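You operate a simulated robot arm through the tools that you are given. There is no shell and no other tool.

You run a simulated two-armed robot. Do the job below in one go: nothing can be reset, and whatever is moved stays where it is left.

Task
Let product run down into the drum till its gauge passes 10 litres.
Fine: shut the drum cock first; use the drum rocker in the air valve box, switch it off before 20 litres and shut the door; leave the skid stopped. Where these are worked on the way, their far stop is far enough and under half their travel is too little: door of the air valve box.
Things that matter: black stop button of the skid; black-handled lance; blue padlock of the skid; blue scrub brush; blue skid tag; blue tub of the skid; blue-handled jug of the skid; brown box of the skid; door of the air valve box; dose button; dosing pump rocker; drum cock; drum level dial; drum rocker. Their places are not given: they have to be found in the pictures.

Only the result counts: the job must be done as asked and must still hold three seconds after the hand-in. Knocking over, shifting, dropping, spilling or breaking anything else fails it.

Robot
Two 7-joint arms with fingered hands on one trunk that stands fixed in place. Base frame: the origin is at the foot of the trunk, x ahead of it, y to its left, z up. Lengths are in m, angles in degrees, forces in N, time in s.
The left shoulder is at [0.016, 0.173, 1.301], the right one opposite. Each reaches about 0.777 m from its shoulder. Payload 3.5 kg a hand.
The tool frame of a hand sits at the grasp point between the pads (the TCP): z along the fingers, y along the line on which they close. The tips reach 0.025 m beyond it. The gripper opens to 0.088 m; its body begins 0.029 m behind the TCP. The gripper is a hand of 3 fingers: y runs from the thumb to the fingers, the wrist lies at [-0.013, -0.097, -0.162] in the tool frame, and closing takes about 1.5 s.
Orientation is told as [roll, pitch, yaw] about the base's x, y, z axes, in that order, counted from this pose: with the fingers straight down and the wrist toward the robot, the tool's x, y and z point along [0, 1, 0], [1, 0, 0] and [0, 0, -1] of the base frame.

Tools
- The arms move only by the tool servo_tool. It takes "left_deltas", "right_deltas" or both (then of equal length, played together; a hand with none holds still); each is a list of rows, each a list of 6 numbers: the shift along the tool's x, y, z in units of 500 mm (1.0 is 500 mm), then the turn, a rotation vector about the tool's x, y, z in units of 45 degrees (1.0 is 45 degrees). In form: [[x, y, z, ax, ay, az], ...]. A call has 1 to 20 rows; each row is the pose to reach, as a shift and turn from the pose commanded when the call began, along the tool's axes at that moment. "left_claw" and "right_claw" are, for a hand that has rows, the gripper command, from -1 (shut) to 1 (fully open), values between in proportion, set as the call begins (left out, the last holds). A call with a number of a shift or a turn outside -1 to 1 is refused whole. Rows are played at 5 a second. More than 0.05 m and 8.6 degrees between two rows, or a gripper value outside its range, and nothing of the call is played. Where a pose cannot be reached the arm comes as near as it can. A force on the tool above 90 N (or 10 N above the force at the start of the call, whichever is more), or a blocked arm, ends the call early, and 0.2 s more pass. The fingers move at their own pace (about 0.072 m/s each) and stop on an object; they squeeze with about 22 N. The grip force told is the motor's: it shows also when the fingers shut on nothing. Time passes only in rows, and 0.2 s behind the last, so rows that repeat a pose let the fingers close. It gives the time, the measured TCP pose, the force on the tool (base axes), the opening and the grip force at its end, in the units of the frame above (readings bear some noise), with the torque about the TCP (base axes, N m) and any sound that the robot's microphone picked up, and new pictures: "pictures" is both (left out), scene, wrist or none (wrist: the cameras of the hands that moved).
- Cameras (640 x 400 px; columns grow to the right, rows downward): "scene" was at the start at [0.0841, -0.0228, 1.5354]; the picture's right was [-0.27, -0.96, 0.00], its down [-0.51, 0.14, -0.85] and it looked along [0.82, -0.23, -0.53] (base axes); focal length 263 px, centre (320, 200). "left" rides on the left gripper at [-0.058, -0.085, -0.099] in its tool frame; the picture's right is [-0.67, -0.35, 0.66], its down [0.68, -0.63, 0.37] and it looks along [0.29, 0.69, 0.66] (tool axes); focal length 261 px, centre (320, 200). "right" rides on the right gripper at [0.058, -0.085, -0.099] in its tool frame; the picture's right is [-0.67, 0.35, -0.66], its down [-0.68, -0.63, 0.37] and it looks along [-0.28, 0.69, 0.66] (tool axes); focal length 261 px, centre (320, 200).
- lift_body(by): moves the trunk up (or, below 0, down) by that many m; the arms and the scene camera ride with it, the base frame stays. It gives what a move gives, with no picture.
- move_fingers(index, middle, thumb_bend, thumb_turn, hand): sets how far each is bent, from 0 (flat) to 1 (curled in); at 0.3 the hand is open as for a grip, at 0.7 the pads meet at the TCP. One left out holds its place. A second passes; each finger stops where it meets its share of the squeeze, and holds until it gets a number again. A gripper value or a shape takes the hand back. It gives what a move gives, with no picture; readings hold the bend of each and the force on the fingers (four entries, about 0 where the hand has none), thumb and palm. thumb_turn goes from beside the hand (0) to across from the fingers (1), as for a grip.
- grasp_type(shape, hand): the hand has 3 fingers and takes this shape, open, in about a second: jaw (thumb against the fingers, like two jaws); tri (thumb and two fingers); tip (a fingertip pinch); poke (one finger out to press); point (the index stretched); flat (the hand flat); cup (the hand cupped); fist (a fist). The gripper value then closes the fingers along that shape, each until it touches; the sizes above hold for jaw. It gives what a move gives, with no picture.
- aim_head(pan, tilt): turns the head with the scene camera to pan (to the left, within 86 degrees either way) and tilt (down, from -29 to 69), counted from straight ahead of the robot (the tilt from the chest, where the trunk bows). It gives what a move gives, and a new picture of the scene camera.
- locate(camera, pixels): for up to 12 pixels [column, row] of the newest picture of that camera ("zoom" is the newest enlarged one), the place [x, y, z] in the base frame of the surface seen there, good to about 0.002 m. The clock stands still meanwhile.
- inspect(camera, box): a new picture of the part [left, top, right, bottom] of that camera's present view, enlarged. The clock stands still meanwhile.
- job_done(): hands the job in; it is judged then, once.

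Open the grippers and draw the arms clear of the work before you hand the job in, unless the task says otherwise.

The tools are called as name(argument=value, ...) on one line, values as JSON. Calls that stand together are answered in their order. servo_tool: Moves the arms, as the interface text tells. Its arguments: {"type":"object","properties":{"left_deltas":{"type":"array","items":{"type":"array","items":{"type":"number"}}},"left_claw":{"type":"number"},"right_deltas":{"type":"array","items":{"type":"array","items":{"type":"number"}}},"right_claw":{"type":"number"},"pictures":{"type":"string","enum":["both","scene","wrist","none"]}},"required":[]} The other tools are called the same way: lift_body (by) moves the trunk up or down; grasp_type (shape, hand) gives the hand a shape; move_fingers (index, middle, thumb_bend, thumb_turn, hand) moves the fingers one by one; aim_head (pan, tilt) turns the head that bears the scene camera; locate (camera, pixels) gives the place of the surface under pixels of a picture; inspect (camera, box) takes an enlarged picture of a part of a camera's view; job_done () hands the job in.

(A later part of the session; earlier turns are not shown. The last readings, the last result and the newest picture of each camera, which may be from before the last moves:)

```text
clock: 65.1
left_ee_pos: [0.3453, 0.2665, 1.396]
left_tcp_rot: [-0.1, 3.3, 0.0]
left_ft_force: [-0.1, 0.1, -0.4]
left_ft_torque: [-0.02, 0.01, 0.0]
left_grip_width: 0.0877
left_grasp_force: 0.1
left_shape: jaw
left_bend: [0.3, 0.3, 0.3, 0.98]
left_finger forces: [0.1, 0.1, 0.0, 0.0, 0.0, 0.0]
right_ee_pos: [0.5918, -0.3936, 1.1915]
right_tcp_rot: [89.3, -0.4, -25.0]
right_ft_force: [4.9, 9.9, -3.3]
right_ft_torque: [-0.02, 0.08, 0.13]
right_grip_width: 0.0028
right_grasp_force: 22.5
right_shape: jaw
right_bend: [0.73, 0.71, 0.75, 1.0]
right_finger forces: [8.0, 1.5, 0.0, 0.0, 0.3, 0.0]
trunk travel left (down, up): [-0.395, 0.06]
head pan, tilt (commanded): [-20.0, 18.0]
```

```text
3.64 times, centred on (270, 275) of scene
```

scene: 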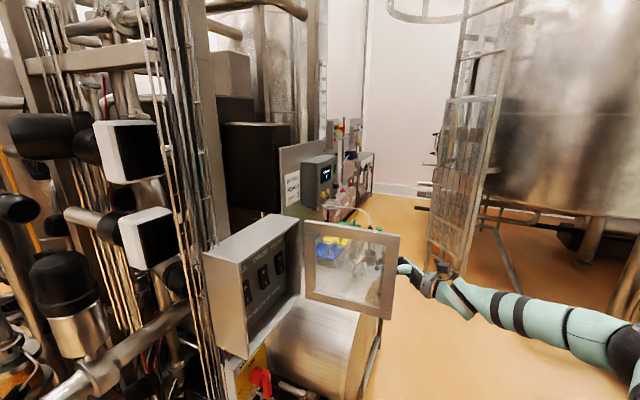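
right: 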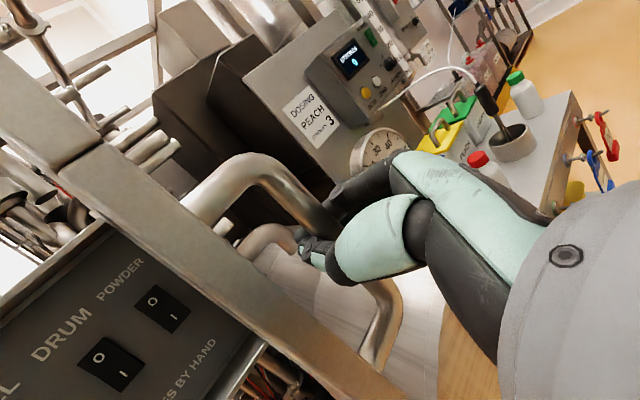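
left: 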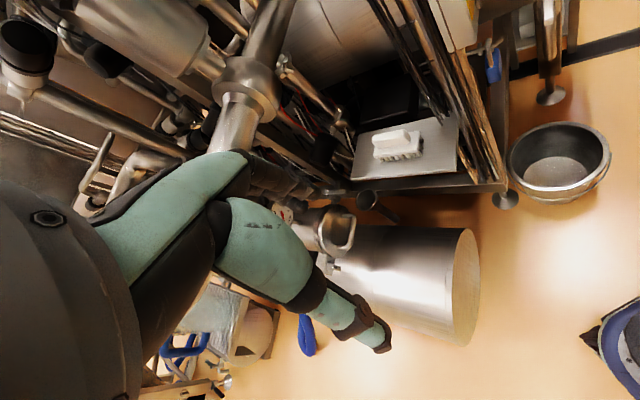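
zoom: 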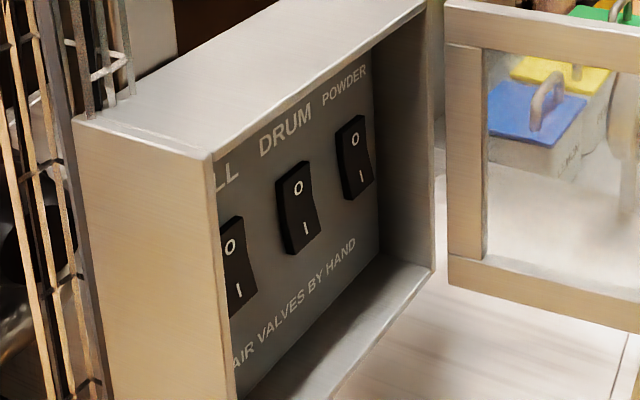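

The door is about 96° open. I test whether the dial can be read by the scene camera through the glass, around (360,252).

inspect(camera="scene", box=[340, 230, 390, 275])

inspect(camera="right", box=[340, 110, 440, 190])

```text
8.89 times, centred on (365, 252) of scene
```

zoom: 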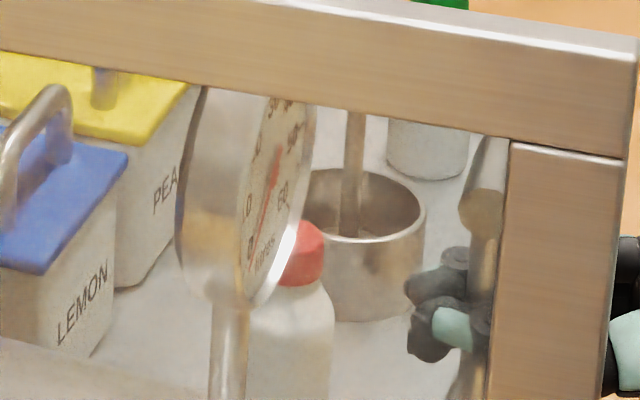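

```text
5.00 times, centred on (390, 150) of right
```

zoom: 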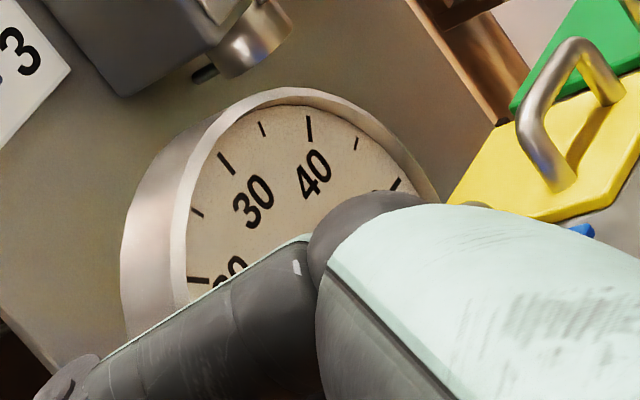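

The dial is readable through the glass at high zoom (needle at 0). I release the handle by opening slightly and slide the hand out parallel to the door.

servo_tool(right_deltas=[[0, 0, 0, 0, 0, 0], [0, 0, 0, 0, 0, 0], [0, 0, 0, 0, 0, 0], [0, 0, 0, 0, 0, 0]], right_claw=0, pictures="wrist")

inspect(camera="scene", box=[300, 210, 460, 330])

```text
clock: 66.1
left_ee_pos: [0.343, 0.2632, 1.3983]
left_tcp_rot: [0.0, 3.1, 0.1]
left_ft_force: [0.2, -0.4, 0.5]
left_ft_torque: [0.01, -0.01, -0.03]
left_grip_width: 0.0875
left_grasp_force: 0.1
left_shape: jaw
left_bend: [0.3, 0.3, 0.3, 0.98]
left_finger forces: [0.0, 0.0, 0.0, 0.0, 0.0, 0.0]
right_ee_pos: [0.5885, -0.3966, 1.193]
right_tcp_rot: [89.4, -0.5, -25.1]
right_ft_force: [0.5, -1.3, -0.1]
right_ft_torque: [-0.02, -0.02, 0.0]
right_grip_width: 0.0431
right_grasp_force: 0.0
right_shape: jaw
right_bend: [0.74, 0.45, 0.7, 1.0]
right_finger forces: [0.0, 0.0, 0.0, 0.0, 0.2, 0.0]
trunk travel left (down, up): [-0.395, 0.06]
head pan, tilt (commanded): [-20.0, 18.0]
```

right: 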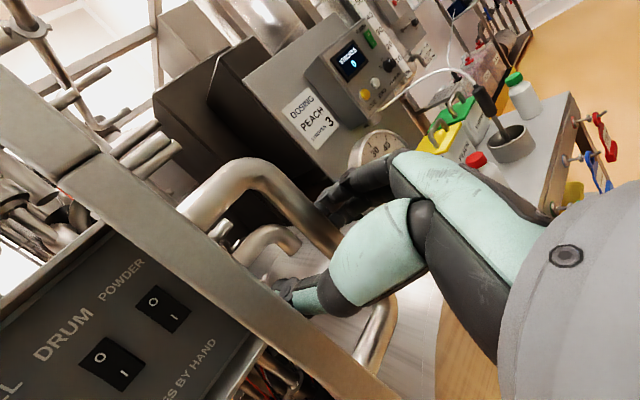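

```text
3.33 times, centred on (380, 270) of scene
```

zoom: 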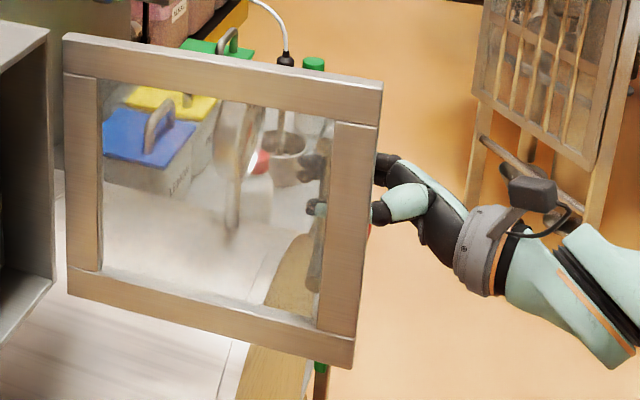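

The hand is loose on the bar. I slide it out parallel to the door toward the robot.

servo_tool(right_deltas=[[0, -0.013, -0.048, 0, 0, 0], [0, -0.0265, -0.0964, 0, 0, 0], [0, -0.04, -0.145, 0, 0, 0], [0, -0.053, -0.193, 0, 0, 0], [0, -0.06, -0.25, 0, 0, 0], [0, -0.06, -0.32, 0, 0, 0]], pictures="both")

```text
clock: 67.5
left_ee_pos: [0.342, 0.2622, 1.3988]
left_tcp_rot: [0.1, 3.2, 0.1]
left_ft_force: [-1.3, -0.8, -0.1]
left_ft_torque: [0.03, -0.03, 0.0]
left_grip_width: 0.0876
left_grasp_force: 0.0
left_shape: jaw
left_bend: [0.3, 0.3, 0.3, 0.98]
left_finger forces: [0.0, 0.1, 0.0, 0.0, 0.1, 0.0]
right_ee_pos: [0.4925, -0.5286, 1.1946]
right_tcp_rot: [89.4, -0.4, -25.0]
right_ft_force: [0.7, 0.4, 0.6]
right_ft_torque: [0.03, 0.03, -0.02]
right_grip_width: 0.0436
right_grasp_force: 0.1
right_shape: jaw
right_bend: [0.74, 0.45, 0.7, 1.0]
right_finger forces: [0.0, 0.0, 0.0, 0.0, 0.1, 0.1]
trunk travel left (down, up): [-0.395, 0.06]
head pan, tilt (commanded): [-20.0, 18.0]
```

scene: 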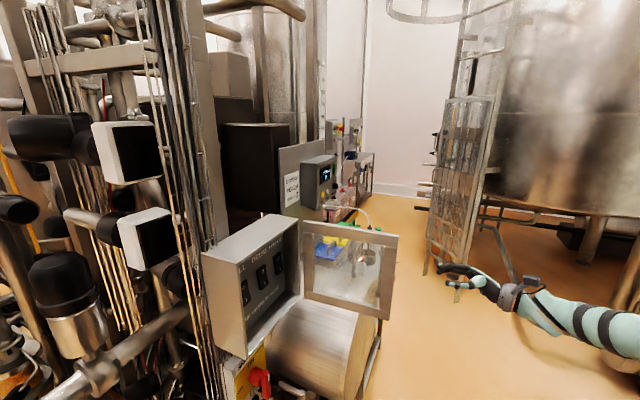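
right: 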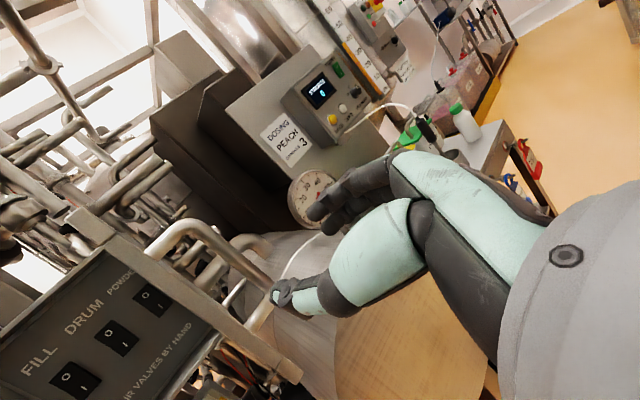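

The door stays open by itself. In free space I set the right hand to the poke shape and look at it.

grasp_type(shape="poke", hand="right")

servo_tool(right_deltas=[[0, -0.06, -0.06, 0, 0, 0], [0, -0.12, -0.12, 0, 0, 0]], pictures="both")

inspect(camera="scene", box=[400, 220, 600, 380])

```text
clock: 68.4
left_ee_pos: [0.344, 0.2626, 1.398]
left_tcp_rot: [0.0, 3.0, 0.0]
left_ft_force: [0.1, 0.5, 0.5]
left_ft_torque: [-0.01, -0.03, 0.02]
left_grip_width: 0.0876
left_grasp_force: 0.0
left_shape: jaw
left_bend: [0.3, 0.3, 0.3, 0.98]
left_finger forces: [0.0, 0.0, 0.0, 0.0, 0.0, 0.1]
right_ee_pos: [0.4934, -0.5284, 1.1959]
right_tcp_rot: [89.5, -0.6, -25.1]
right_ft_force: [0.3, -0.1, -0.3]
right_ft_torque: [0.0, 0.01, -0.02]
right_grip_width: 0.0003
right_grasp_force: 0.0
right_shape: poke
right_bend: [0.7, 0.7, 1.0, 1.0]
right_finger forces: [0.1, 0.0, 0.1, 0.1, 0.0, 0.1]
trunk travel left (down, up): [-0.395, 0.06]
head pan, tilt (commanded): [-20.0, 18.0]
```

```text
clock: 69.0
left_ee_pos: [0.3405, 0.2633, 1.3991]
left_tcp_rot: [0.0, 3.0, 0.2]
left_ft_force: [-0.2, -0.1, -1.4]
left_ft_torque: [-0.01, -0.02, 0.05]
left_grip_width: 0.0876
left_grasp_force: 0.1
left_shape: jaw
left_bend: [0.3, 0.3, 0.3, 0.98]
left_finger forces: [0.1, 0.0, 0.0, 0.0, 0.0, 0.0]
right_ee_pos: [0.4126, -0.5561, 1.1941]
right_tcp_rot: [89.4, -0.7, -25.2]
right_ft_force: [-0.4, -0.1, -0.1]
right_ft_torque: [0.01, 0.01, -0.04]
right_grip_width: 0.0
right_grasp_force: 0.1
right_shape: poke
right_bend: [0.7, 0.7, 1.0, 1.0]
right_finger forces: [0.0, 0.1, 0.0, 0.1, 0.1, 0.0]
trunk travel left (down, up): [-0.395, 0.06]
head pan, tilt (commanded): [-20.0, 18.0]
```

scene: 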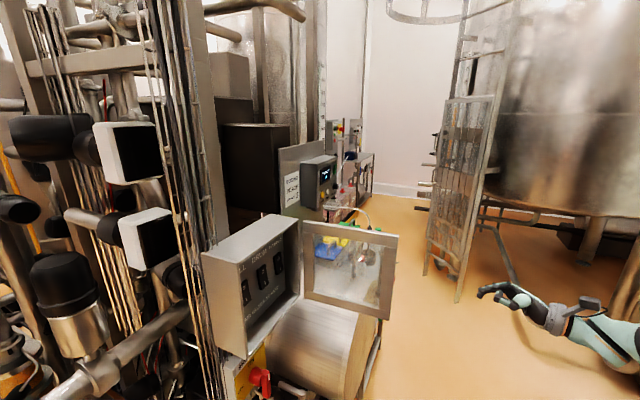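
right: 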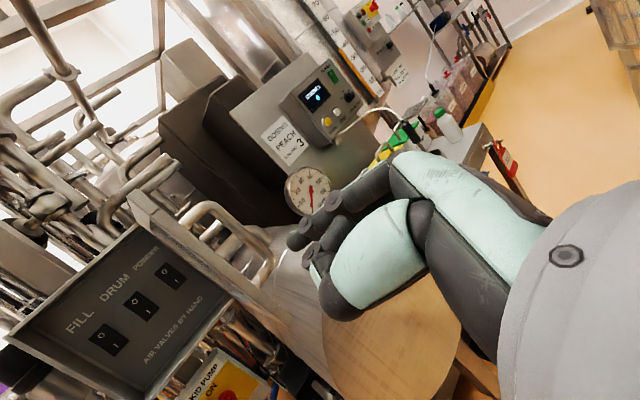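

```text
2.50 times, centred on (500, 300) of scene
```

zoom: 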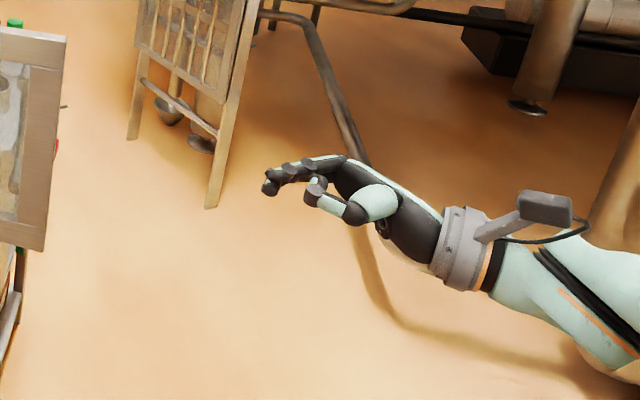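

In poke shape both fingers are half-bent near the TCP. I try the point shape (index stretched), which may be a finer pusher.

grasp_type(shape="point", hand="right")

inspect(camera="scene", box=[420, 230, 600, 370])

inspect(camera="right", box=[220, 100, 540, 350])

```text
clock: 69.9
left_ee_pos: [0.3442, 0.2646, 1.399]
left_tcp_rot: [0.0, 3.1, 0.0]
left_ft_force: [-0.1, 1.1, -0.2]
left_ft_torque: [0.0, 0.01, -0.02]
left_grip_width: 0.0877
left_grasp_force: 0.1
left_shape: jaw
left_bend: [0.3, 0.3, 0.3, 0.98]
left_finger forces: [0.0, 0.0, 0.1, 0.0, 0.0, 0.0]
right_ee_pos: [0.4132, -0.5564, 1.1939]
right_tcp_rot: [89.4, -0.4, -25.1]
right_ft_force: [0.2, -0.7, 0.0]
right_ft_torque: [-0.06, 0.02, 0.01]
right_grip_width: 0.0001
right_grasp_force: 0.1
right_shape: point
right_bend: [0.2, 1.0, 0.98, 0.88]
right_finger forces: [0.1, 0.0, 0.0, 0.0, 0.0, 0.0]
trunk travel left (down, up): [-0.395, 0.06]
head pan, tilt (commanded): [-20.0, 18.0]
```

```text
2.86 times, centred on (510, 300) of scene
```

zoom: 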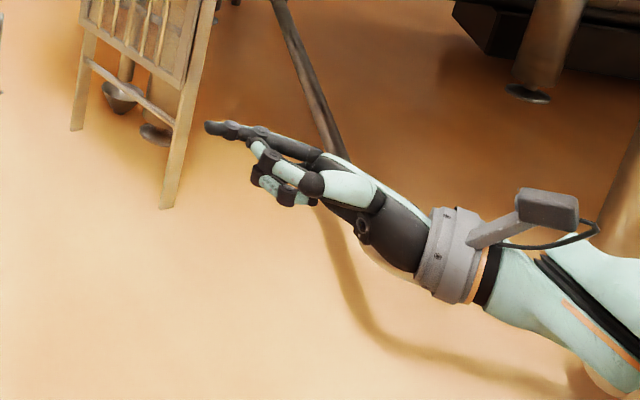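

```text
1.60 times, centred on (380, 225) of right
```

zoom: 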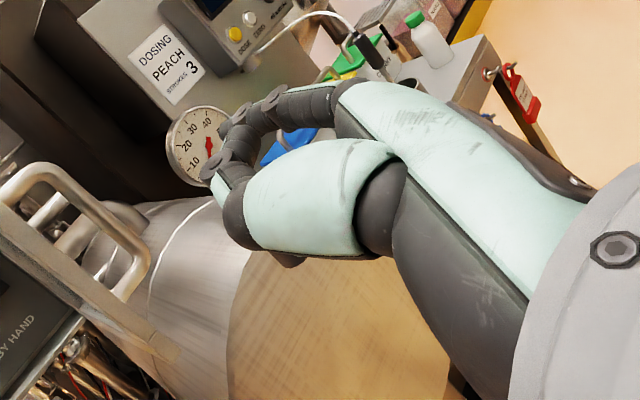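

I locate the stretched index fingertip relative to the TCP (0.413,-0.556,1.194).

inspect(camera="scene", box=[440, 240, 560, 330])

locate(camera="zoom", pixels=[[152, 154], [160, 158], [190, 162], [240, 170], [260, 225], [300, 245]])

```text
4.44 times, centred on (500, 285) of scene
```

zoom: 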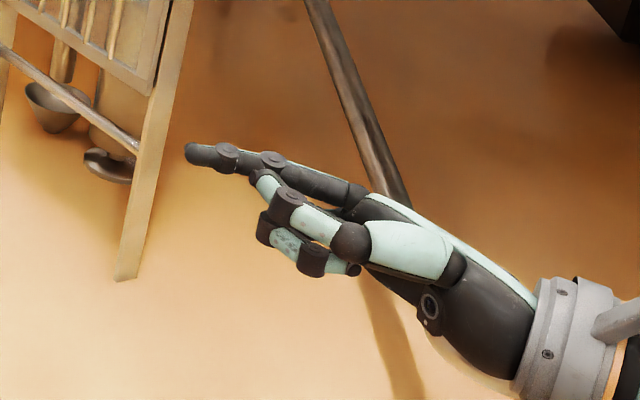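

```text
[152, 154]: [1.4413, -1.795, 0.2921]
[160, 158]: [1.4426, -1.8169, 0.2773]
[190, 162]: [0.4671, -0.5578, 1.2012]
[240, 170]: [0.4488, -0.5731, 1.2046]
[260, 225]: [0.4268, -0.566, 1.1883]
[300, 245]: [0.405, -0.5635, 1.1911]
```

The index tip sits at tool offset about (+0.008, +0.049, +0.025) and points within a few degrees of the panel normal. I bring the right hand around the door's free edge to the front of the box.

servo_tool(right_deltas=[[-0.004, -0.058, 0.063, 0, 0, 0], [-0.008, -0.095, 0.141, 0, 0, 0], [-0.012, -0.13, 0.217, 0, 0, 0], [-0.018, -0.163, 0.301, 0, 0, 0], [-0.024, -0.188, 0.389, 0, 0, 0], [-0.03, -0.207, 0.477, 0, 0, 0], [-0.036, -0.215, 0.564, 0, 0, 0], [-0.044, -0.212, 0.653, 0, 0, 0]], pictures="both")

```text
clock: 71.7
left_ee_pos: [0.3445, 0.265, 1.3983]
left_tcp_rot: [-0.1, 3.2, 0.1]
left_ft_force: [-0.7, 0.6, 0.2]
left_ft_torque: [0.0, 0.02, 0.0]
left_grip_width: 0.0879
left_grasp_force: 0.1
left_shape: jaw
left_bend: [0.3, 0.3, 0.3, 0.98]
left_finger forces: [0.0, 0.0, 0.0, 0.0, 0.0, 0.0]
right_ee_pos: [0.4577, -0.2143, 1.1686]
right_tcp_rot: [89.4, -0.3, -25.1]
right_ft_force: [0.4, -0.1, 0.4]
right_ft_torque: [0.02, 0.01, -0.01]
right_grip_width: 0.0
right_grasp_force: 0.0
right_shape: point
right_bend: [0.2, 1.0, 0.98, 0.88]
right_finger forces: [0.0, 0.0, 0.1, 0.0, 0.1, 0.1]
trunk travel left (down, up): [-0.395, 0.06]
head pan, tilt (commanded): [-20.0, 18.0]
```

scene: 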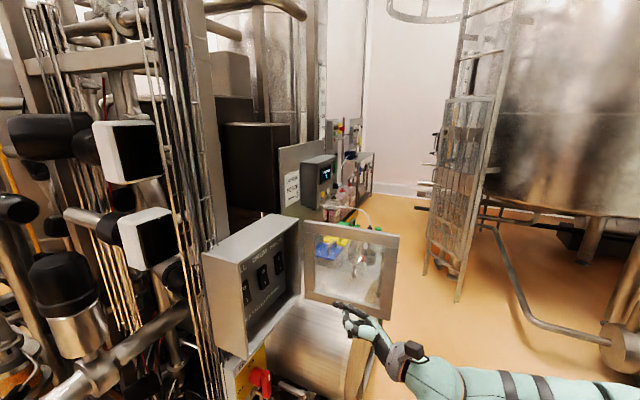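
right: 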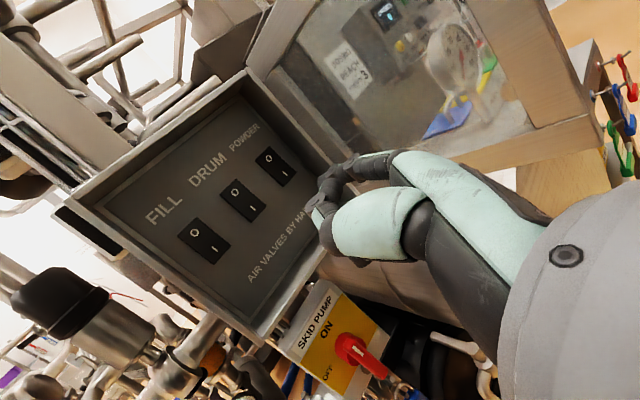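

The wrist view now shows the rockers and the dial (455,55) through the glass. I locate the DRUM rocker's halves and my fingertip.

inspect(camera="right", box=[150, 110, 390, 260])

locate(camera="zoom", pixels=[[228, 218], [250, 240], [275, 268], [215, 200], [290, 285], [225, 265], [275, 225], [460, 185], [500, 150], [322, 130]])

inspect(camera="right", box=[415, 15, 495, 95])

```text
2.67 times, centred on (270, 185) of right
```

zoom: 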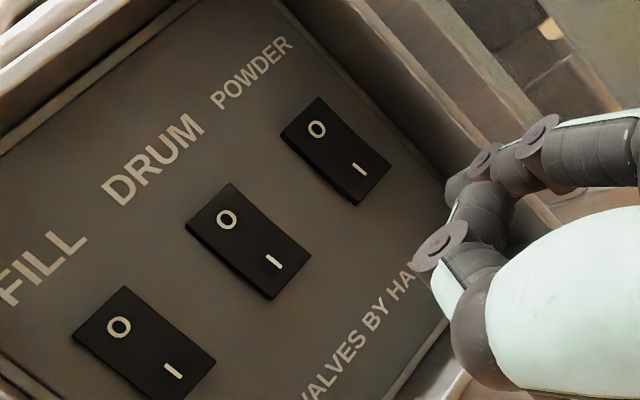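

```text
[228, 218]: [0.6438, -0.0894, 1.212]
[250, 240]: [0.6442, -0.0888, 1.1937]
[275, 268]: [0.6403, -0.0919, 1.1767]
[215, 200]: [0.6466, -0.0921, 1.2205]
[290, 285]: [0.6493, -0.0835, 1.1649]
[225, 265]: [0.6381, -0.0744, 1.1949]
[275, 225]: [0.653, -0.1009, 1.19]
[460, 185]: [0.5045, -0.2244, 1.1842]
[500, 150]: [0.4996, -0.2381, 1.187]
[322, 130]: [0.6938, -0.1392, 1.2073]
```

```text
5.00 times, centred on (455, 55) of right
```

zoom: 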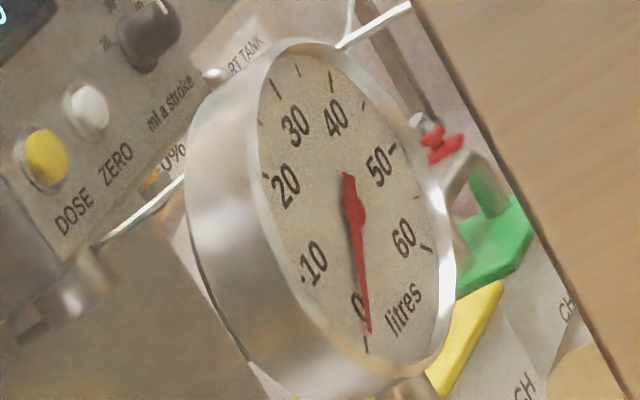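

The dial reads 0 clearly. I locate the index tip again from the scene camera to refine its offset.

inspect(camera="scene", box=[310, 280, 410, 360])

locate(camera="zoom", pixels=[[155, 125], [160, 130], [175, 133], [200, 138], [230, 145], [185, 180]])

```text
5.00 times, centred on (360, 320) of scene
```

zoom: 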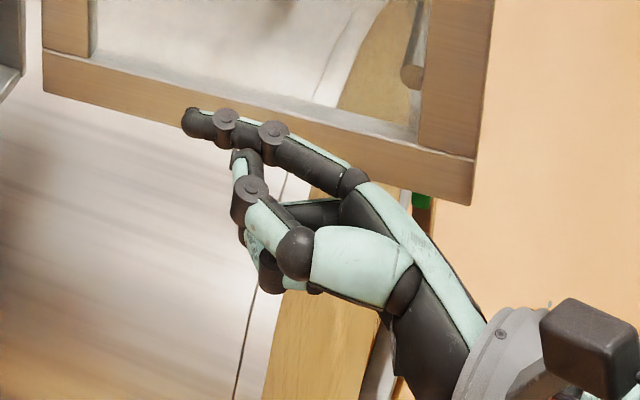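

```text
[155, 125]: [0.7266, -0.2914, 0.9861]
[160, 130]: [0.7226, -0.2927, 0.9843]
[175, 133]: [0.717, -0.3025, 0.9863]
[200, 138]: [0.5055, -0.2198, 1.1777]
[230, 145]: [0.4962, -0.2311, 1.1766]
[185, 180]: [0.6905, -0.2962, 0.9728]
```

I refine with pixels on the fingertip itself.

locate(camera="zoom", pixels=[[185, 115], [188, 122], [195, 112], [195, 124], [200, 130], [215, 128], [250, 132]])

```text
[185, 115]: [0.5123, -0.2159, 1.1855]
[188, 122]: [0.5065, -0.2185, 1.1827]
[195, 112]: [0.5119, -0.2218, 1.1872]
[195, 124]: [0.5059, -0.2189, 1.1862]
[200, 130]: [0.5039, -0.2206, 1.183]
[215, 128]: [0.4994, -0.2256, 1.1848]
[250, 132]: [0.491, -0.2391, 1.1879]
```

Tip offset is about (0.058,-0.001,0.012) from the TCP. I advance to about 3 cm in front of the DRUM rocker's I half.

servo_tool(right_deltas=[[-0.002, 0.024, 0.068, 0, 0, 0], [-0.005, 0.049, 0.136, 0, 0, 0], [-0.008, 0.073, 0.203, 0, 0, 0], [-0.01, 0.097, 0.271, 0, 0, 0]], pictures="both")

inspect(camera="scene", box=[230, 230, 330, 330])

inspect(camera="right", box=[200, 100, 400, 260])

```text
clock: 72.7
left_ee_pos: [0.3442, 0.2636, 1.3984]
left_tcp_rot: [-0.1, 3.0, 0.0]
left_ft_force: [-0.8, -0.3, 0.3]
left_ft_torque: [0.0, -0.01, 0.0]
left_grip_width: 0.0878
left_grasp_force: 0.0
left_shape: jaw
left_bend: [0.3, 0.3, 0.3, 0.98]
left_finger forces: [0.0, 0.0, 0.0, 0.0, 0.1, 0.1]
right_ee_pos: [0.5586, -0.1141, 1.1626]
right_tcp_rot: [89.3, -0.3, -25.1]
right_ft_force: [0.0, 0.2, -0.1]
right_ft_torque: [0.0, 0.0, 0.0]
right_grip_width: 0.0
right_grasp_force: 0.1
right_shape: point
right_bend: [0.2, 1.0, 0.98, 0.88]
right_finger forces: [0.0, 0.1, 0.0, 0.0, 0.0, 0.0]
trunk travel left (down, up): [-0.395, 0.06]
head pan, tilt (commanded): [-20.0, 18.0]
```

scene: 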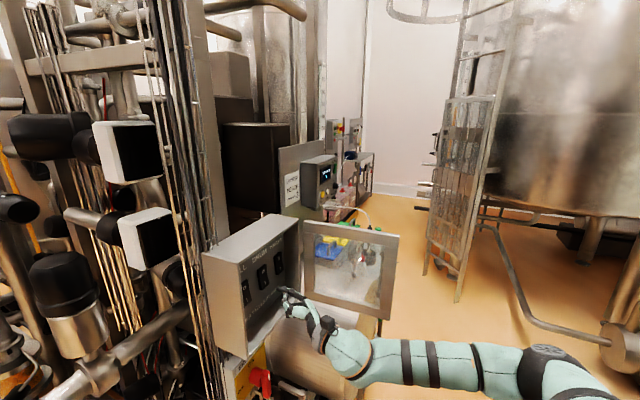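
right: 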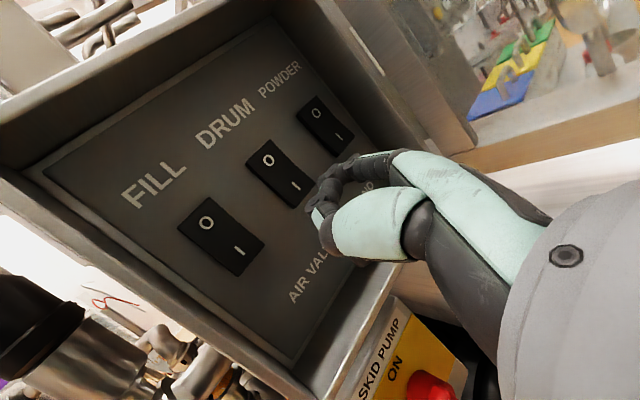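

```text
4.00 times, centred on (280, 280) of scene
```

zoom: 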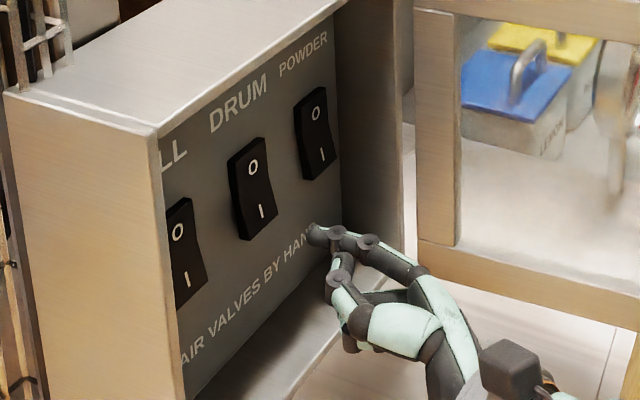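

```text
2.50 times, centred on (300, 180) of right
```

zoom: 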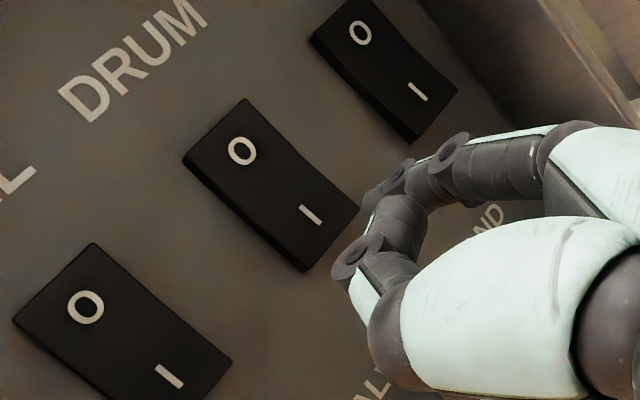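

I locate the fingertip at this pre-press position in both views to confirm it lines up with the DRUM I half.

locate(camera="zoom", pixels=[[372, 195], [378, 180], [390, 190], [405, 180], [310, 215], [240, 150]])

inspect(camera="scene", box=[250, 260, 320, 320])

locate(camera="zoom", pixels=[[330, 165], [340, 175], [350, 165], [200, 90], [215, 130]])

```text
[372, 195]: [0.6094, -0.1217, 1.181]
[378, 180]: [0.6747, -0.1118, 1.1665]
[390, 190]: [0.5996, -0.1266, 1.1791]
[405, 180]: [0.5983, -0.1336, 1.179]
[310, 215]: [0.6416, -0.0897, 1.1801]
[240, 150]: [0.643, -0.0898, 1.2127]
```

```text
6.67 times, centred on (285, 290) of scene
```

zoom: 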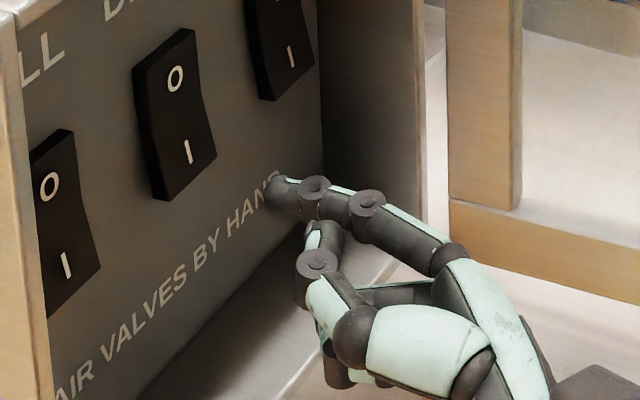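

```text
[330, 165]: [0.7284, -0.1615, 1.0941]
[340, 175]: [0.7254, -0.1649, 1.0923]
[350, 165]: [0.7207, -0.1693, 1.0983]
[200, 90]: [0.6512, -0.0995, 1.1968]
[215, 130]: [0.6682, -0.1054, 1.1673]
```

The tip at about (0.617,-0.115,1.174) is in line with the I half at (0.640,-0.092,1.177). I press straight in and then look.

servo_tool(right_deltas=[[0, 0.0137, 0.0376, 0, 0, 0], [0, 0.0191, 0.0526, 0, 0, 0], [0, 0.0226, 0.062, 0, 0, 0]], pictures="both")

inspect(camera="scene", box=[250, 260, 320, 320])

inspect(camera="scene", box=[340, 230, 390, 275])

```text
clock: 73.5
left_ee_pos: [0.3429, 0.2644, 1.3987]
left_tcp_rot: [0.0, 3.0, 0.0]
left_ft_force: [0.3, 1.0, 0.8]
left_ft_torque: [0.03, -0.02, -0.01]
left_grip_width: 0.0877
left_grasp_force: 0.0
left_shape: jaw
left_bend: [0.3, 0.3, 0.3, 0.98]
left_finger forces: [0.0, 0.0, 0.0, 0.1, 0.1, 0.0]
right_ee_pos: [0.5801, -0.0919, 1.1613]
right_tcp_rot: [89.5, -0.4, -25.0]
right_ft_force: [0.3, -0.2, 0.8]
right_ft_torque: [-0.03, 0.03, -0.01]
right_grip_width: 0.0
right_grasp_force: 0.1
right_shape: point
right_bend: [0.2, 1.0, 0.98, 0.88]
right_finger forces: [0.0, 0.0, 0.0, 0.0, 0.0, 0.0]
trunk travel left (down, up): [-0.395, 0.06]
head pan, tilt (commanded): [-20.0, 18.0]
```

scene: 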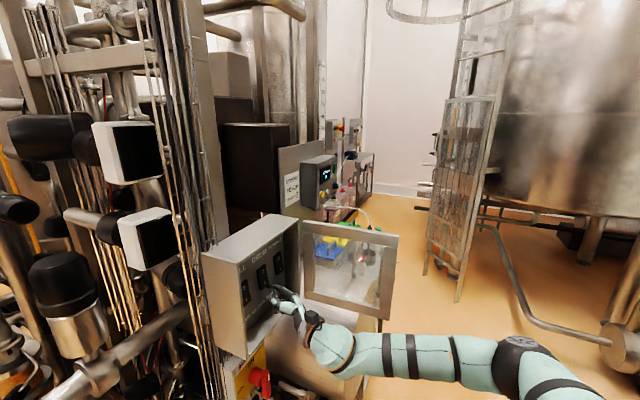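
right: 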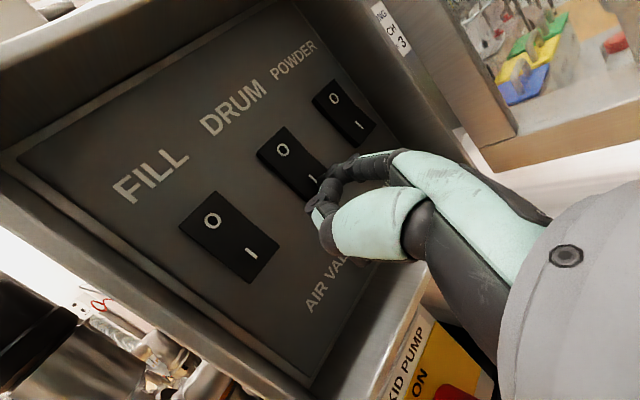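

```text
6.67 times, centred on (285, 290) of scene
```

zoom: 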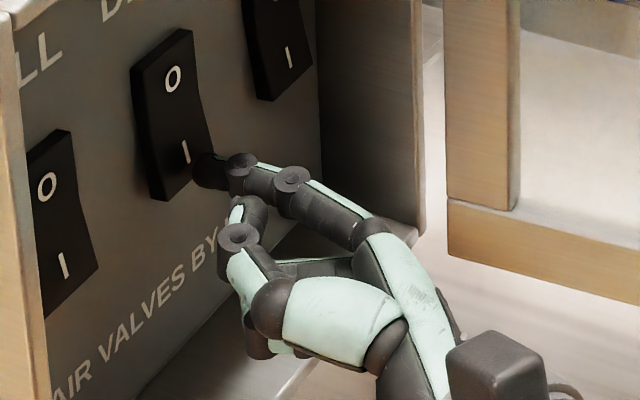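

```text
8.89 times, centred on (365, 252) of scene
```

zoom: 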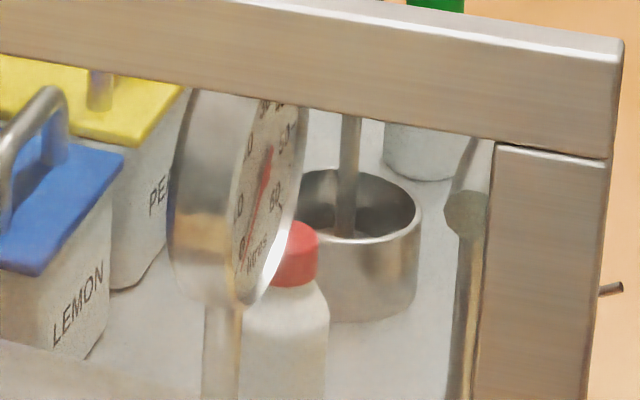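

No contact yet; the tip is just in front of the I mark. I locate tip and rocker in the enlargement to fine-tune.

inspect(camera="scene", box=[260, 262, 300, 297])

locate(camera="zoom", pixels=[[238, 240], [232, 225], [242, 265], [260, 225], [205, 200], [215, 225], [195, 270], [180, 110]])

```text
11.43 times, centred on (280, 280) of scene
```

zoom: 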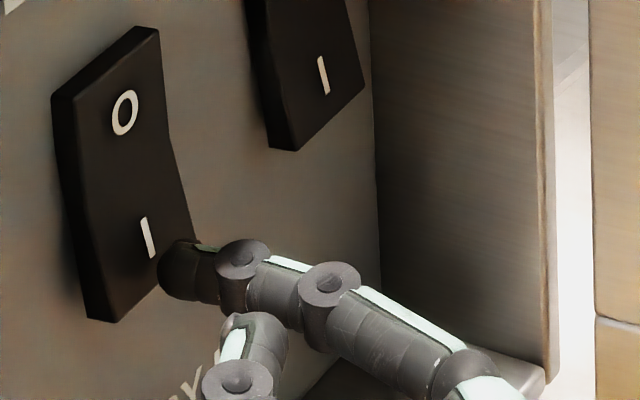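

```text
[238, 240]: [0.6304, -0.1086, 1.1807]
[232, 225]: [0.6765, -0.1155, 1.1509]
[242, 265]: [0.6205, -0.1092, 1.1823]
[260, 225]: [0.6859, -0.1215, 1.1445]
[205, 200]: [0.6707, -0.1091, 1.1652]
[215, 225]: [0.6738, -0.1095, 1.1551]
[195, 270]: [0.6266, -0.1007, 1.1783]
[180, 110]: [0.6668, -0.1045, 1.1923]
```

The tip is aligned (r≈0.507, z≈1.174) and about to touch. I press in further by about 1 cm in small steps.

servo_tool(right_deltas=[[0, 0.0027, 0.0075, 0, 0, 0], [0, 0.0055, 0.015, 0, 0, 0]], pictures="none")

inspect(camera="scene", box=[260, 262, 300, 297])

```text
clock: 74.1
left_ee_pos: [0.3428, 0.2612, 1.3993]
left_tcp_rot: [-0.1, 3.0, 0.0]
left_ft_force: [-0.1, -0.8, -1.0]
left_ft_torque: [0.0, 0.0, -0.03]
left_grip_width: 0.0876
left_grasp_force: 0.0
left_shape: jaw
left_bend: [0.3, 0.3, 0.3, 0.98]
left_finger forces: [0.1, 0.0, 0.1, 0.0, 0.0, 0.0]
right_ee_pos: [0.5843, -0.0866, 1.1614]
right_tcp_rot: [89.5, -0.5, -25.0]
right_ft_force: [-1.0, -1.9, -0.1]
right_ft_torque: [0.01, -0.04, -0.09]
right_grip_width: 0.0808
right_grasp_force: 0.1
right_shape: point
right_bend: [0.2, 1.0, 0.98, 0.88]
right_finger forces: [1.5, 0.1, 0.0, 0.1, 0.0, 0.1]
trunk travel left (down, up): [-0.395, 0.06]
head pan, tilt (commanded): [-20.0, 18.0]
```

```text
11.43 times, centred on (280, 280) of scene
```

zoom: 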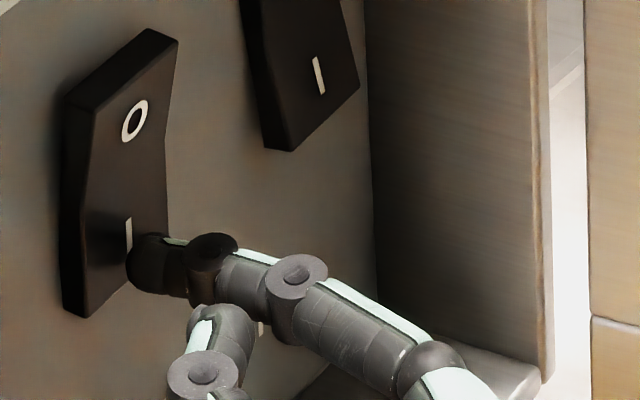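

The rocker flipped: I is in, O now sticks out. I back off 3 cm and raise the fingertip opposite the O half, then check the dial.

servo_tool(right_deltas=[[0, -0.014, -0.038, 0, 0, 0], [0.03, -0.0205, -0.0564, 0, 0, 0], [0.072, -0.0205, -0.0564, 0, 0, 0]], pictures="both")

inspect(camera="scene", box=[340, 230, 390, 275])

inspect(camera="scene", box=[255, 255, 305, 300])

```text
clock: 74.9
left_ee_pos: [0.3437, 0.2643, 1.3981]
left_tcp_rot: [-0.1, 3.2, 0.0]
left_ft_force: [0.8, -0.2, 0.3]
left_ft_torque: [-0.01, 0.0, 0.0]
left_grip_width: 0.0878
left_grasp_force: 0.1
left_shape: jaw
left_bend: [0.3, 0.3, 0.3, 0.98]
left_finger forces: [0.1, 0.0, 0.0, 0.0, 0.1, 0.0]
right_ee_pos: [0.5649, -0.1075, 1.1987]
right_tcp_rot: [89.4, -0.6, -25.0]
right_ft_force: [-0.5, 0.6, 0.4]
right_ft_torque: [0.01, -0.02, 0.02]
right_grip_width: 0.0806
right_grasp_force: 0.0
right_shape: point
right_bend: [0.2, 1.0, 0.98, 0.88]
right_finger forces: [0.0, 0.0, 0.0, 0.0, 0.0, 0.1]
trunk travel left (down, up): [-0.395, 0.06]
head pan, tilt (commanded): [-20.0, 18.0]
```

scene: 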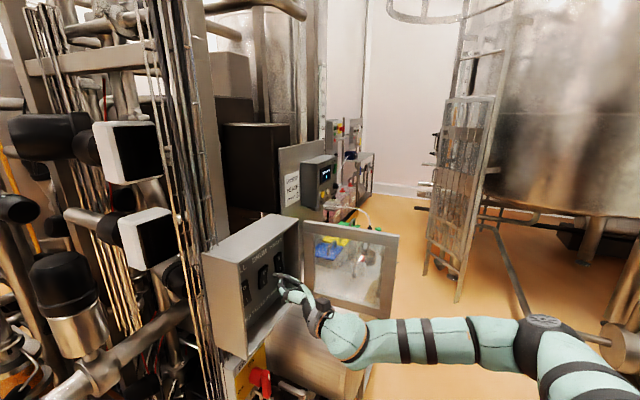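
right: 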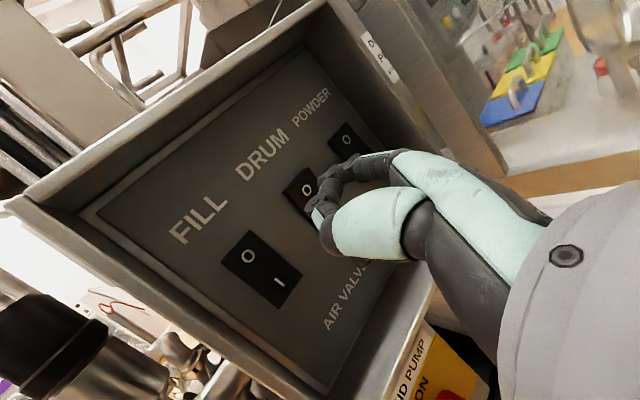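

```text
8.89 times, centred on (365, 252) of scene
```

zoom: 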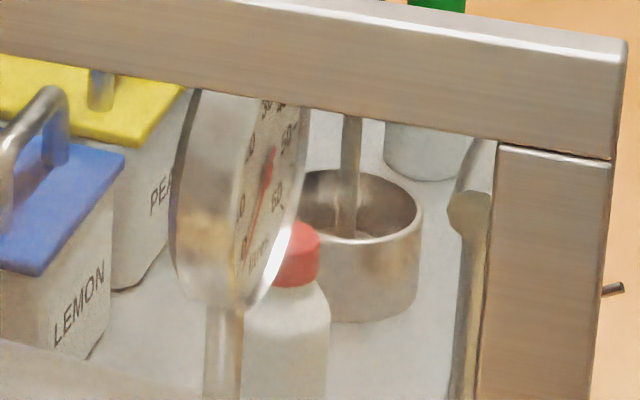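

```text
8.89 times, centred on (280, 278) of scene
```

zoom: 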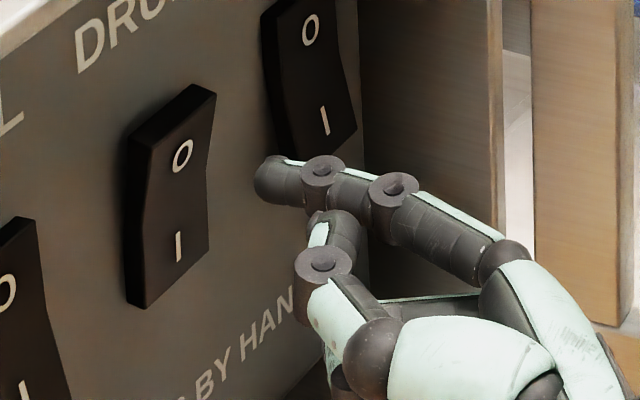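

The DRUM rocker is on. I wait one second and look at the dial closely.

servo_tool(right_deltas=[[0, 0, 0, 0, 0, 0], [0, 0, 0, 0, 0, 0], [0, 0, 0, 0, 0, 0], [0, 0, 0, 0, 0, 0]], pictures="none")

inspect(camera="scene", box=[350, 238, 370, 258])

```text
clock: 75.9
left_ee_pos: [0.3435, 0.2643, 1.3981]
left_tcp_rot: [0.0, 3.2, 0.0]
left_ft_force: [0.6, 0.5, 0.0]
left_ft_torque: [0.0, 0.02, 0.0]
left_grip_width: 0.0877
left_grasp_force: 0.0
left_shape: jaw
left_bend: [0.3, 0.3, 0.3, 0.98]
left_finger forces: [0.0, 0.0, 0.0, 0.0, 0.2, 0.1]
right_ee_pos: [0.5649, -0.1072, 1.1982]
right_tcp_rot: [89.4, -0.5, -25.1]
right_ft_force: [-0.3, 0.1, 0.6]
right_ft_torque: [0.01, -0.01, 0.0]
right_grip_width: 0.0809
right_grasp_force: 0.0
right_shape: point
right_bend: [0.2, 1.0, 0.98, 0.88]
right_finger forces: [0.1, 0.0, 0.0, 0.0, 0.0, 0.1]
trunk travel left (down, up): [-0.395, 0.06]
head pan, tilt (commanded): [-20.0, 18.0]
```

```text
16.00 times, centred on (360, 248) of scene
```

zoom: 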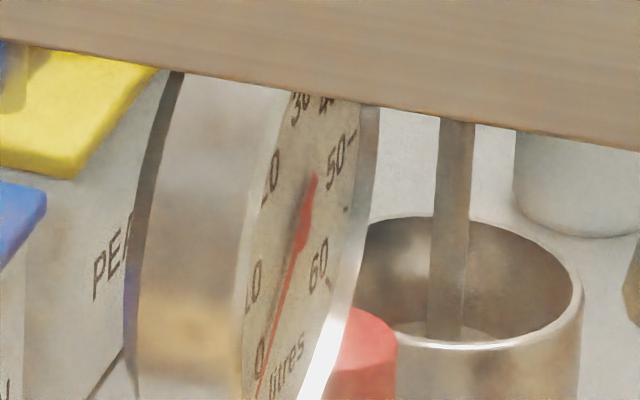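

The needle still looks near 0. I wait a few more seconds.

servo_tool(right_deltas=[[0, 0, 0, 0, 0, 0], [0, 0, 0, 0, 0, 0], [0, 0, 0, 0, 0, 0], [0, 0, 0, 0, 0, 0], [0, 0, 0, 0, 0, 0], [0, 0, 0, 0, 0, 0], [0, 0, 0, 0, 0, 0], [0, 0, 0, 0, 0, 0], [0, 0, 0, 0, 0, 0]], pictures="none")

inspect(camera="scene", box=[350, 240, 370, 260])

```text
clock: 77.9
left_ee_pos: [0.3428, 0.2627, 1.3989]
left_tcp_rot: [0.1, 3.1, -0.1]
left_ft_force: [0.2, 1.3, 0.4]
left_ft_torque: [-0.01, -0.01, 0.01]
left_grip_width: 0.0876
left_grasp_force: 0.1
left_shape: jaw
left_bend: [0.3, 0.3, 0.3, 0.98]
left_finger forces: [0.0, 0.0, 0.0, 0.0, 0.1, 0.0]
right_ee_pos: [0.565, -0.1079, 1.1983]
right_tcp_rot: [89.4, -0.5, -25.2]
right_ft_force: [1.1, -0.4, -0.5]
right_ft_torque: [0.0, -0.02, -0.03]
right_grip_width: 0.0805
right_grasp_force: 0.0
right_shape: point
right_bend: [0.2, 1.0, 0.98, 0.88]
right_finger forces: [0.1, 0.0, 0.1, 0.1, 0.1, 0.1]
trunk travel left (down, up): [-0.395, 0.06]
head pan, tilt (commanded): [-20.0, 18.0]
```

```text
16.00 times, centred on (360, 250) of scene
```

zoom: 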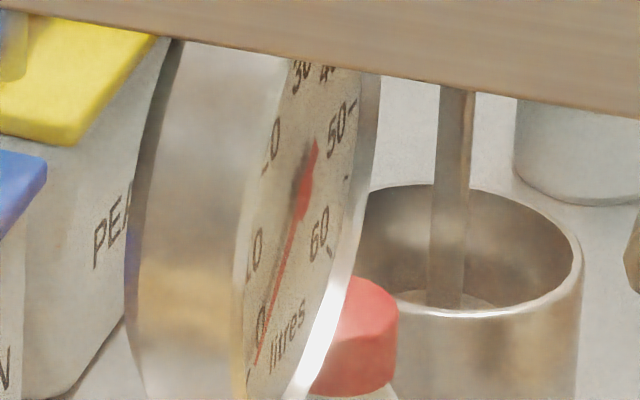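

No visible change yet after 4 s. I wait another 4 s and compare.

servo_tool(right_deltas=[[0, 0, 0, 0, 0, 0], [0, 0, 0, 0, 0, 0], [0, 0, 0, 0, 0, 0], [0, 0, 0, 0, 0, 0], [0, 0, 0, 0, 0, 0], [0, 0, 0, 0, 0, 0], [0, 0, 0, 0, 0, 0], [0, 0, 0, 0, 0, 0], [0, 0, 0, 0, 0, 0], [0, 0, 0, 0, 0, 0], [0, 0, 0, 0, 0, 0], [0, 0, 0, 0, 0, 0], [0, 0, 0, 0, 0, 0], [0, 0, 0, 0, 0, 0], [0, 0, 0, 0, 0, 0], [0, 0, 0, 0, 0, 0], [0, 0, 0, 0, 0, 0], [0, 0, 0, 0, 0, 0], [0, 0, 0, 0, 0, 0]], pictures="none")

inspect(camera="scene", box=[350, 240, 370, 260])

inspect(camera="scene", box=[220, 330, 340, 400])

```text
clock: 81.9
left_ee_pos: [0.3433, 0.2633, 1.3973]
left_tcp_rot: [0.1, 3.1, -0.1]
left_ft_force: [-0.8, -0.2, 0.0]
left_ft_torque: [-0.01, 0.01, 0.03]
left_grip_width: 0.088
left_grasp_force: 0.0
left_shape: jaw
left_bend: [0.3, 0.3, 0.3, 0.98]
left_finger forces: [0.0, 0.0, 0.1, 0.1, 0.0, 0.0]
right_ee_pos: [0.5664, -0.107, 1.1986]
right_tcp_rot: [89.4, -0.5, -25.2]
right_ft_force: [0.2, 1.0, -0.4]
right_ft_torque: [0.01, 0.03, 0.02]
right_grip_width: 0.0806
right_grasp_force: 0.2
right_shape: point
right_bend: [0.2, 1.0, 0.98, 0.88]
right_finger forces: [0.0, 0.0, 0.0, 0.1, 0.0, 0.1]
trunk travel left (down, up): [-0.395, 0.06]
head pan, tilt (commanded): [-20.0, 18.0]
```

```text
16.00 times, centred on (360, 250) of scene
```

zoom: 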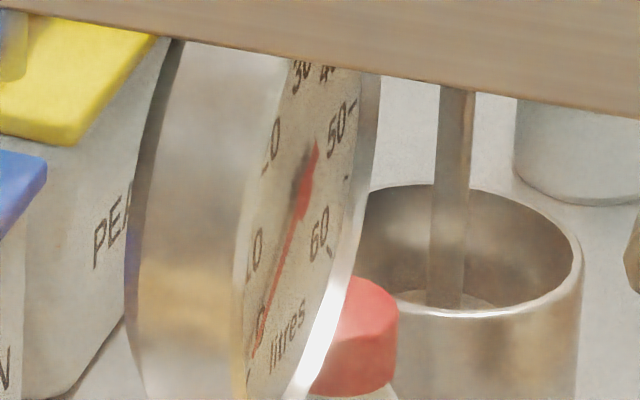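

```text
5.33 times, centred on (280, 365) of scene
```

zoom: 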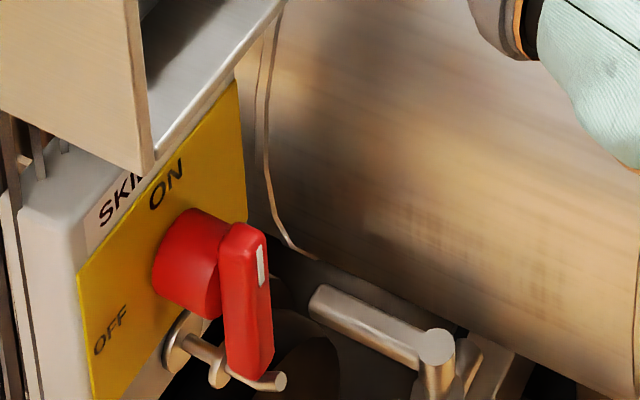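

The needle has crept slightly: the flow is slow. I wait 8 more seconds and compare.

servo_tool(right_deltas=[[0, 0, 0, 0, 0, 0], [0, 0, 0, 0, 0, 0], [0, 0, 0, 0, 0, 0], [0, 0, 0, 0, 0, 0], [0, 0, 0, 0, 0, 0], [0, 0, 0, 0, 0, 0], [0, 0, 0, 0, 0, 0], [0, 0, 0, 0, 0, 0], [0, 0, 0, 0, 0, 0], [0, 0, 0, 0, 0, 0], [0, 0, 0, 0, 0, 0], [0, 0, 0, 0, 0, 0], [0, 0, 0, 0, 0, 0], [0, 0, 0, 0, 0, 0], [0, 0, 0, 0, 0, 0], [0, 0, 0, 0, 0, 0], [0, 0, 0, 0, 0, 0], [0, 0, 0, 0, 0, 0], [0, 0, 0, 0, 0, 0]], pictures="none")

servo_tool(right_deltas=[[0, 0, 0, 0, 0, 0], [0, 0, 0, 0, 0, 0], [0, 0, 0, 0, 0, 0], [0, 0, 0, 0, 0, 0], [0, 0, 0, 0, 0, 0], [0, 0, 0, 0, 0, 0], [0, 0, 0, 0, 0, 0], [0, 0, 0, 0, 0, 0], [0, 0, 0, 0, 0, 0], [0, 0, 0, 0, 0, 0], [0, 0, 0, 0, 0, 0], [0, 0, 0, 0, 0, 0], [0, 0, 0, 0, 0, 0], [0, 0, 0, 0, 0, 0], [0, 0, 0, 0, 0, 0], [0, 0, 0, 0, 0, 0], [0, 0, 0, 0, 0, 0], [0, 0, 0, 0, 0, 0], [0, 0, 0, 0, 0, 0]], pictures="none")

inspect(camera="scene", box=[350, 240, 370, 260])

```text
clock: 85.9
left_ee_pos: [0.3429, 0.2648, 1.3982]
left_tcp_rot: [-0.1, 3.2, 0.0]
left_ft_force: [-0.5, -0.5, 0.4]
left_ft_torque: [0.01, 0.03, 0.0]
left_grip_width: 0.0877
left_grasp_force: 0.0
left_shape: jaw
left_bend: [0.3, 0.3, 0.3, 0.98]
left_finger forces: [0.0, 0.0, 0.0, 0.0, 0.0, 0.0]
right_ee_pos: [0.5638, -0.1075, 1.1988]
right_tcp_rot: [89.4, -0.5, -25.1]
right_ft_force: [0.1, 0.2, 0.2]
right_ft_torque: [0.0, 0.04, 0.05]
right_grip_width: 0.0808
right_grasp_force: 0.1
right_shape: point
right_bend: [0.2, 1.0, 0.98, 0.88]
right_finger forces: [0.1, 0.0, 0.0, 0.0, 0.0, 0.0]
trunk travel left (down, up): [-0.395, 0.06]
head pan, tilt (commanded): [-20.0, 18.0]
```

```text
clock: 89.9
left_ee_pos: [0.3422, 0.264, 1.3992]
left_tcp_rot: [0.0, 3.1, 0.0]
left_ft_force: [-0.4, -0.2, 0.1]
left_ft_torque: [-0.03, -0.01, 0.06]
left_grip_width: 0.0877
left_grasp_force: 0.1
left_shape: jaw
left_bend: [0.3, 0.3, 0.3, 0.98]
left_finger forces: [0.1, 0.0, 0.1, 0.1, 0.1, 0.0]
right_ee_pos: [0.5655, -0.1075, 1.1989]
right_tcp_rot: [89.4, -0.5, -25.2]
right_ft_force: [-0.6, 0.8, 0.3]
right_ft_torque: [0.0, 0.03, -0.01]
right_grip_width: 0.0807
right_grasp_force: 0.0
right_shape: point
right_bend: [0.2, 1.0, 0.98, 0.88]
right_finger forces: [0.1, 0.0, 0.1, 0.0, 0.0, 0.0]
trunk travel left (down, up): [-0.395, 0.06]
head pan, tilt (commanded): [-20.0, 18.0]
```

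```text
16.00 times, centred on (360, 250) of scene
```

zoom: 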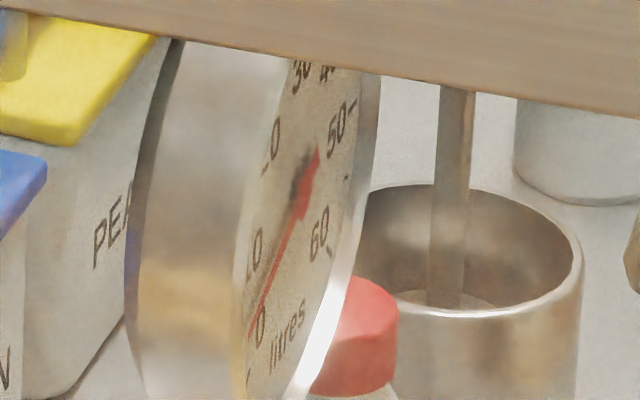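

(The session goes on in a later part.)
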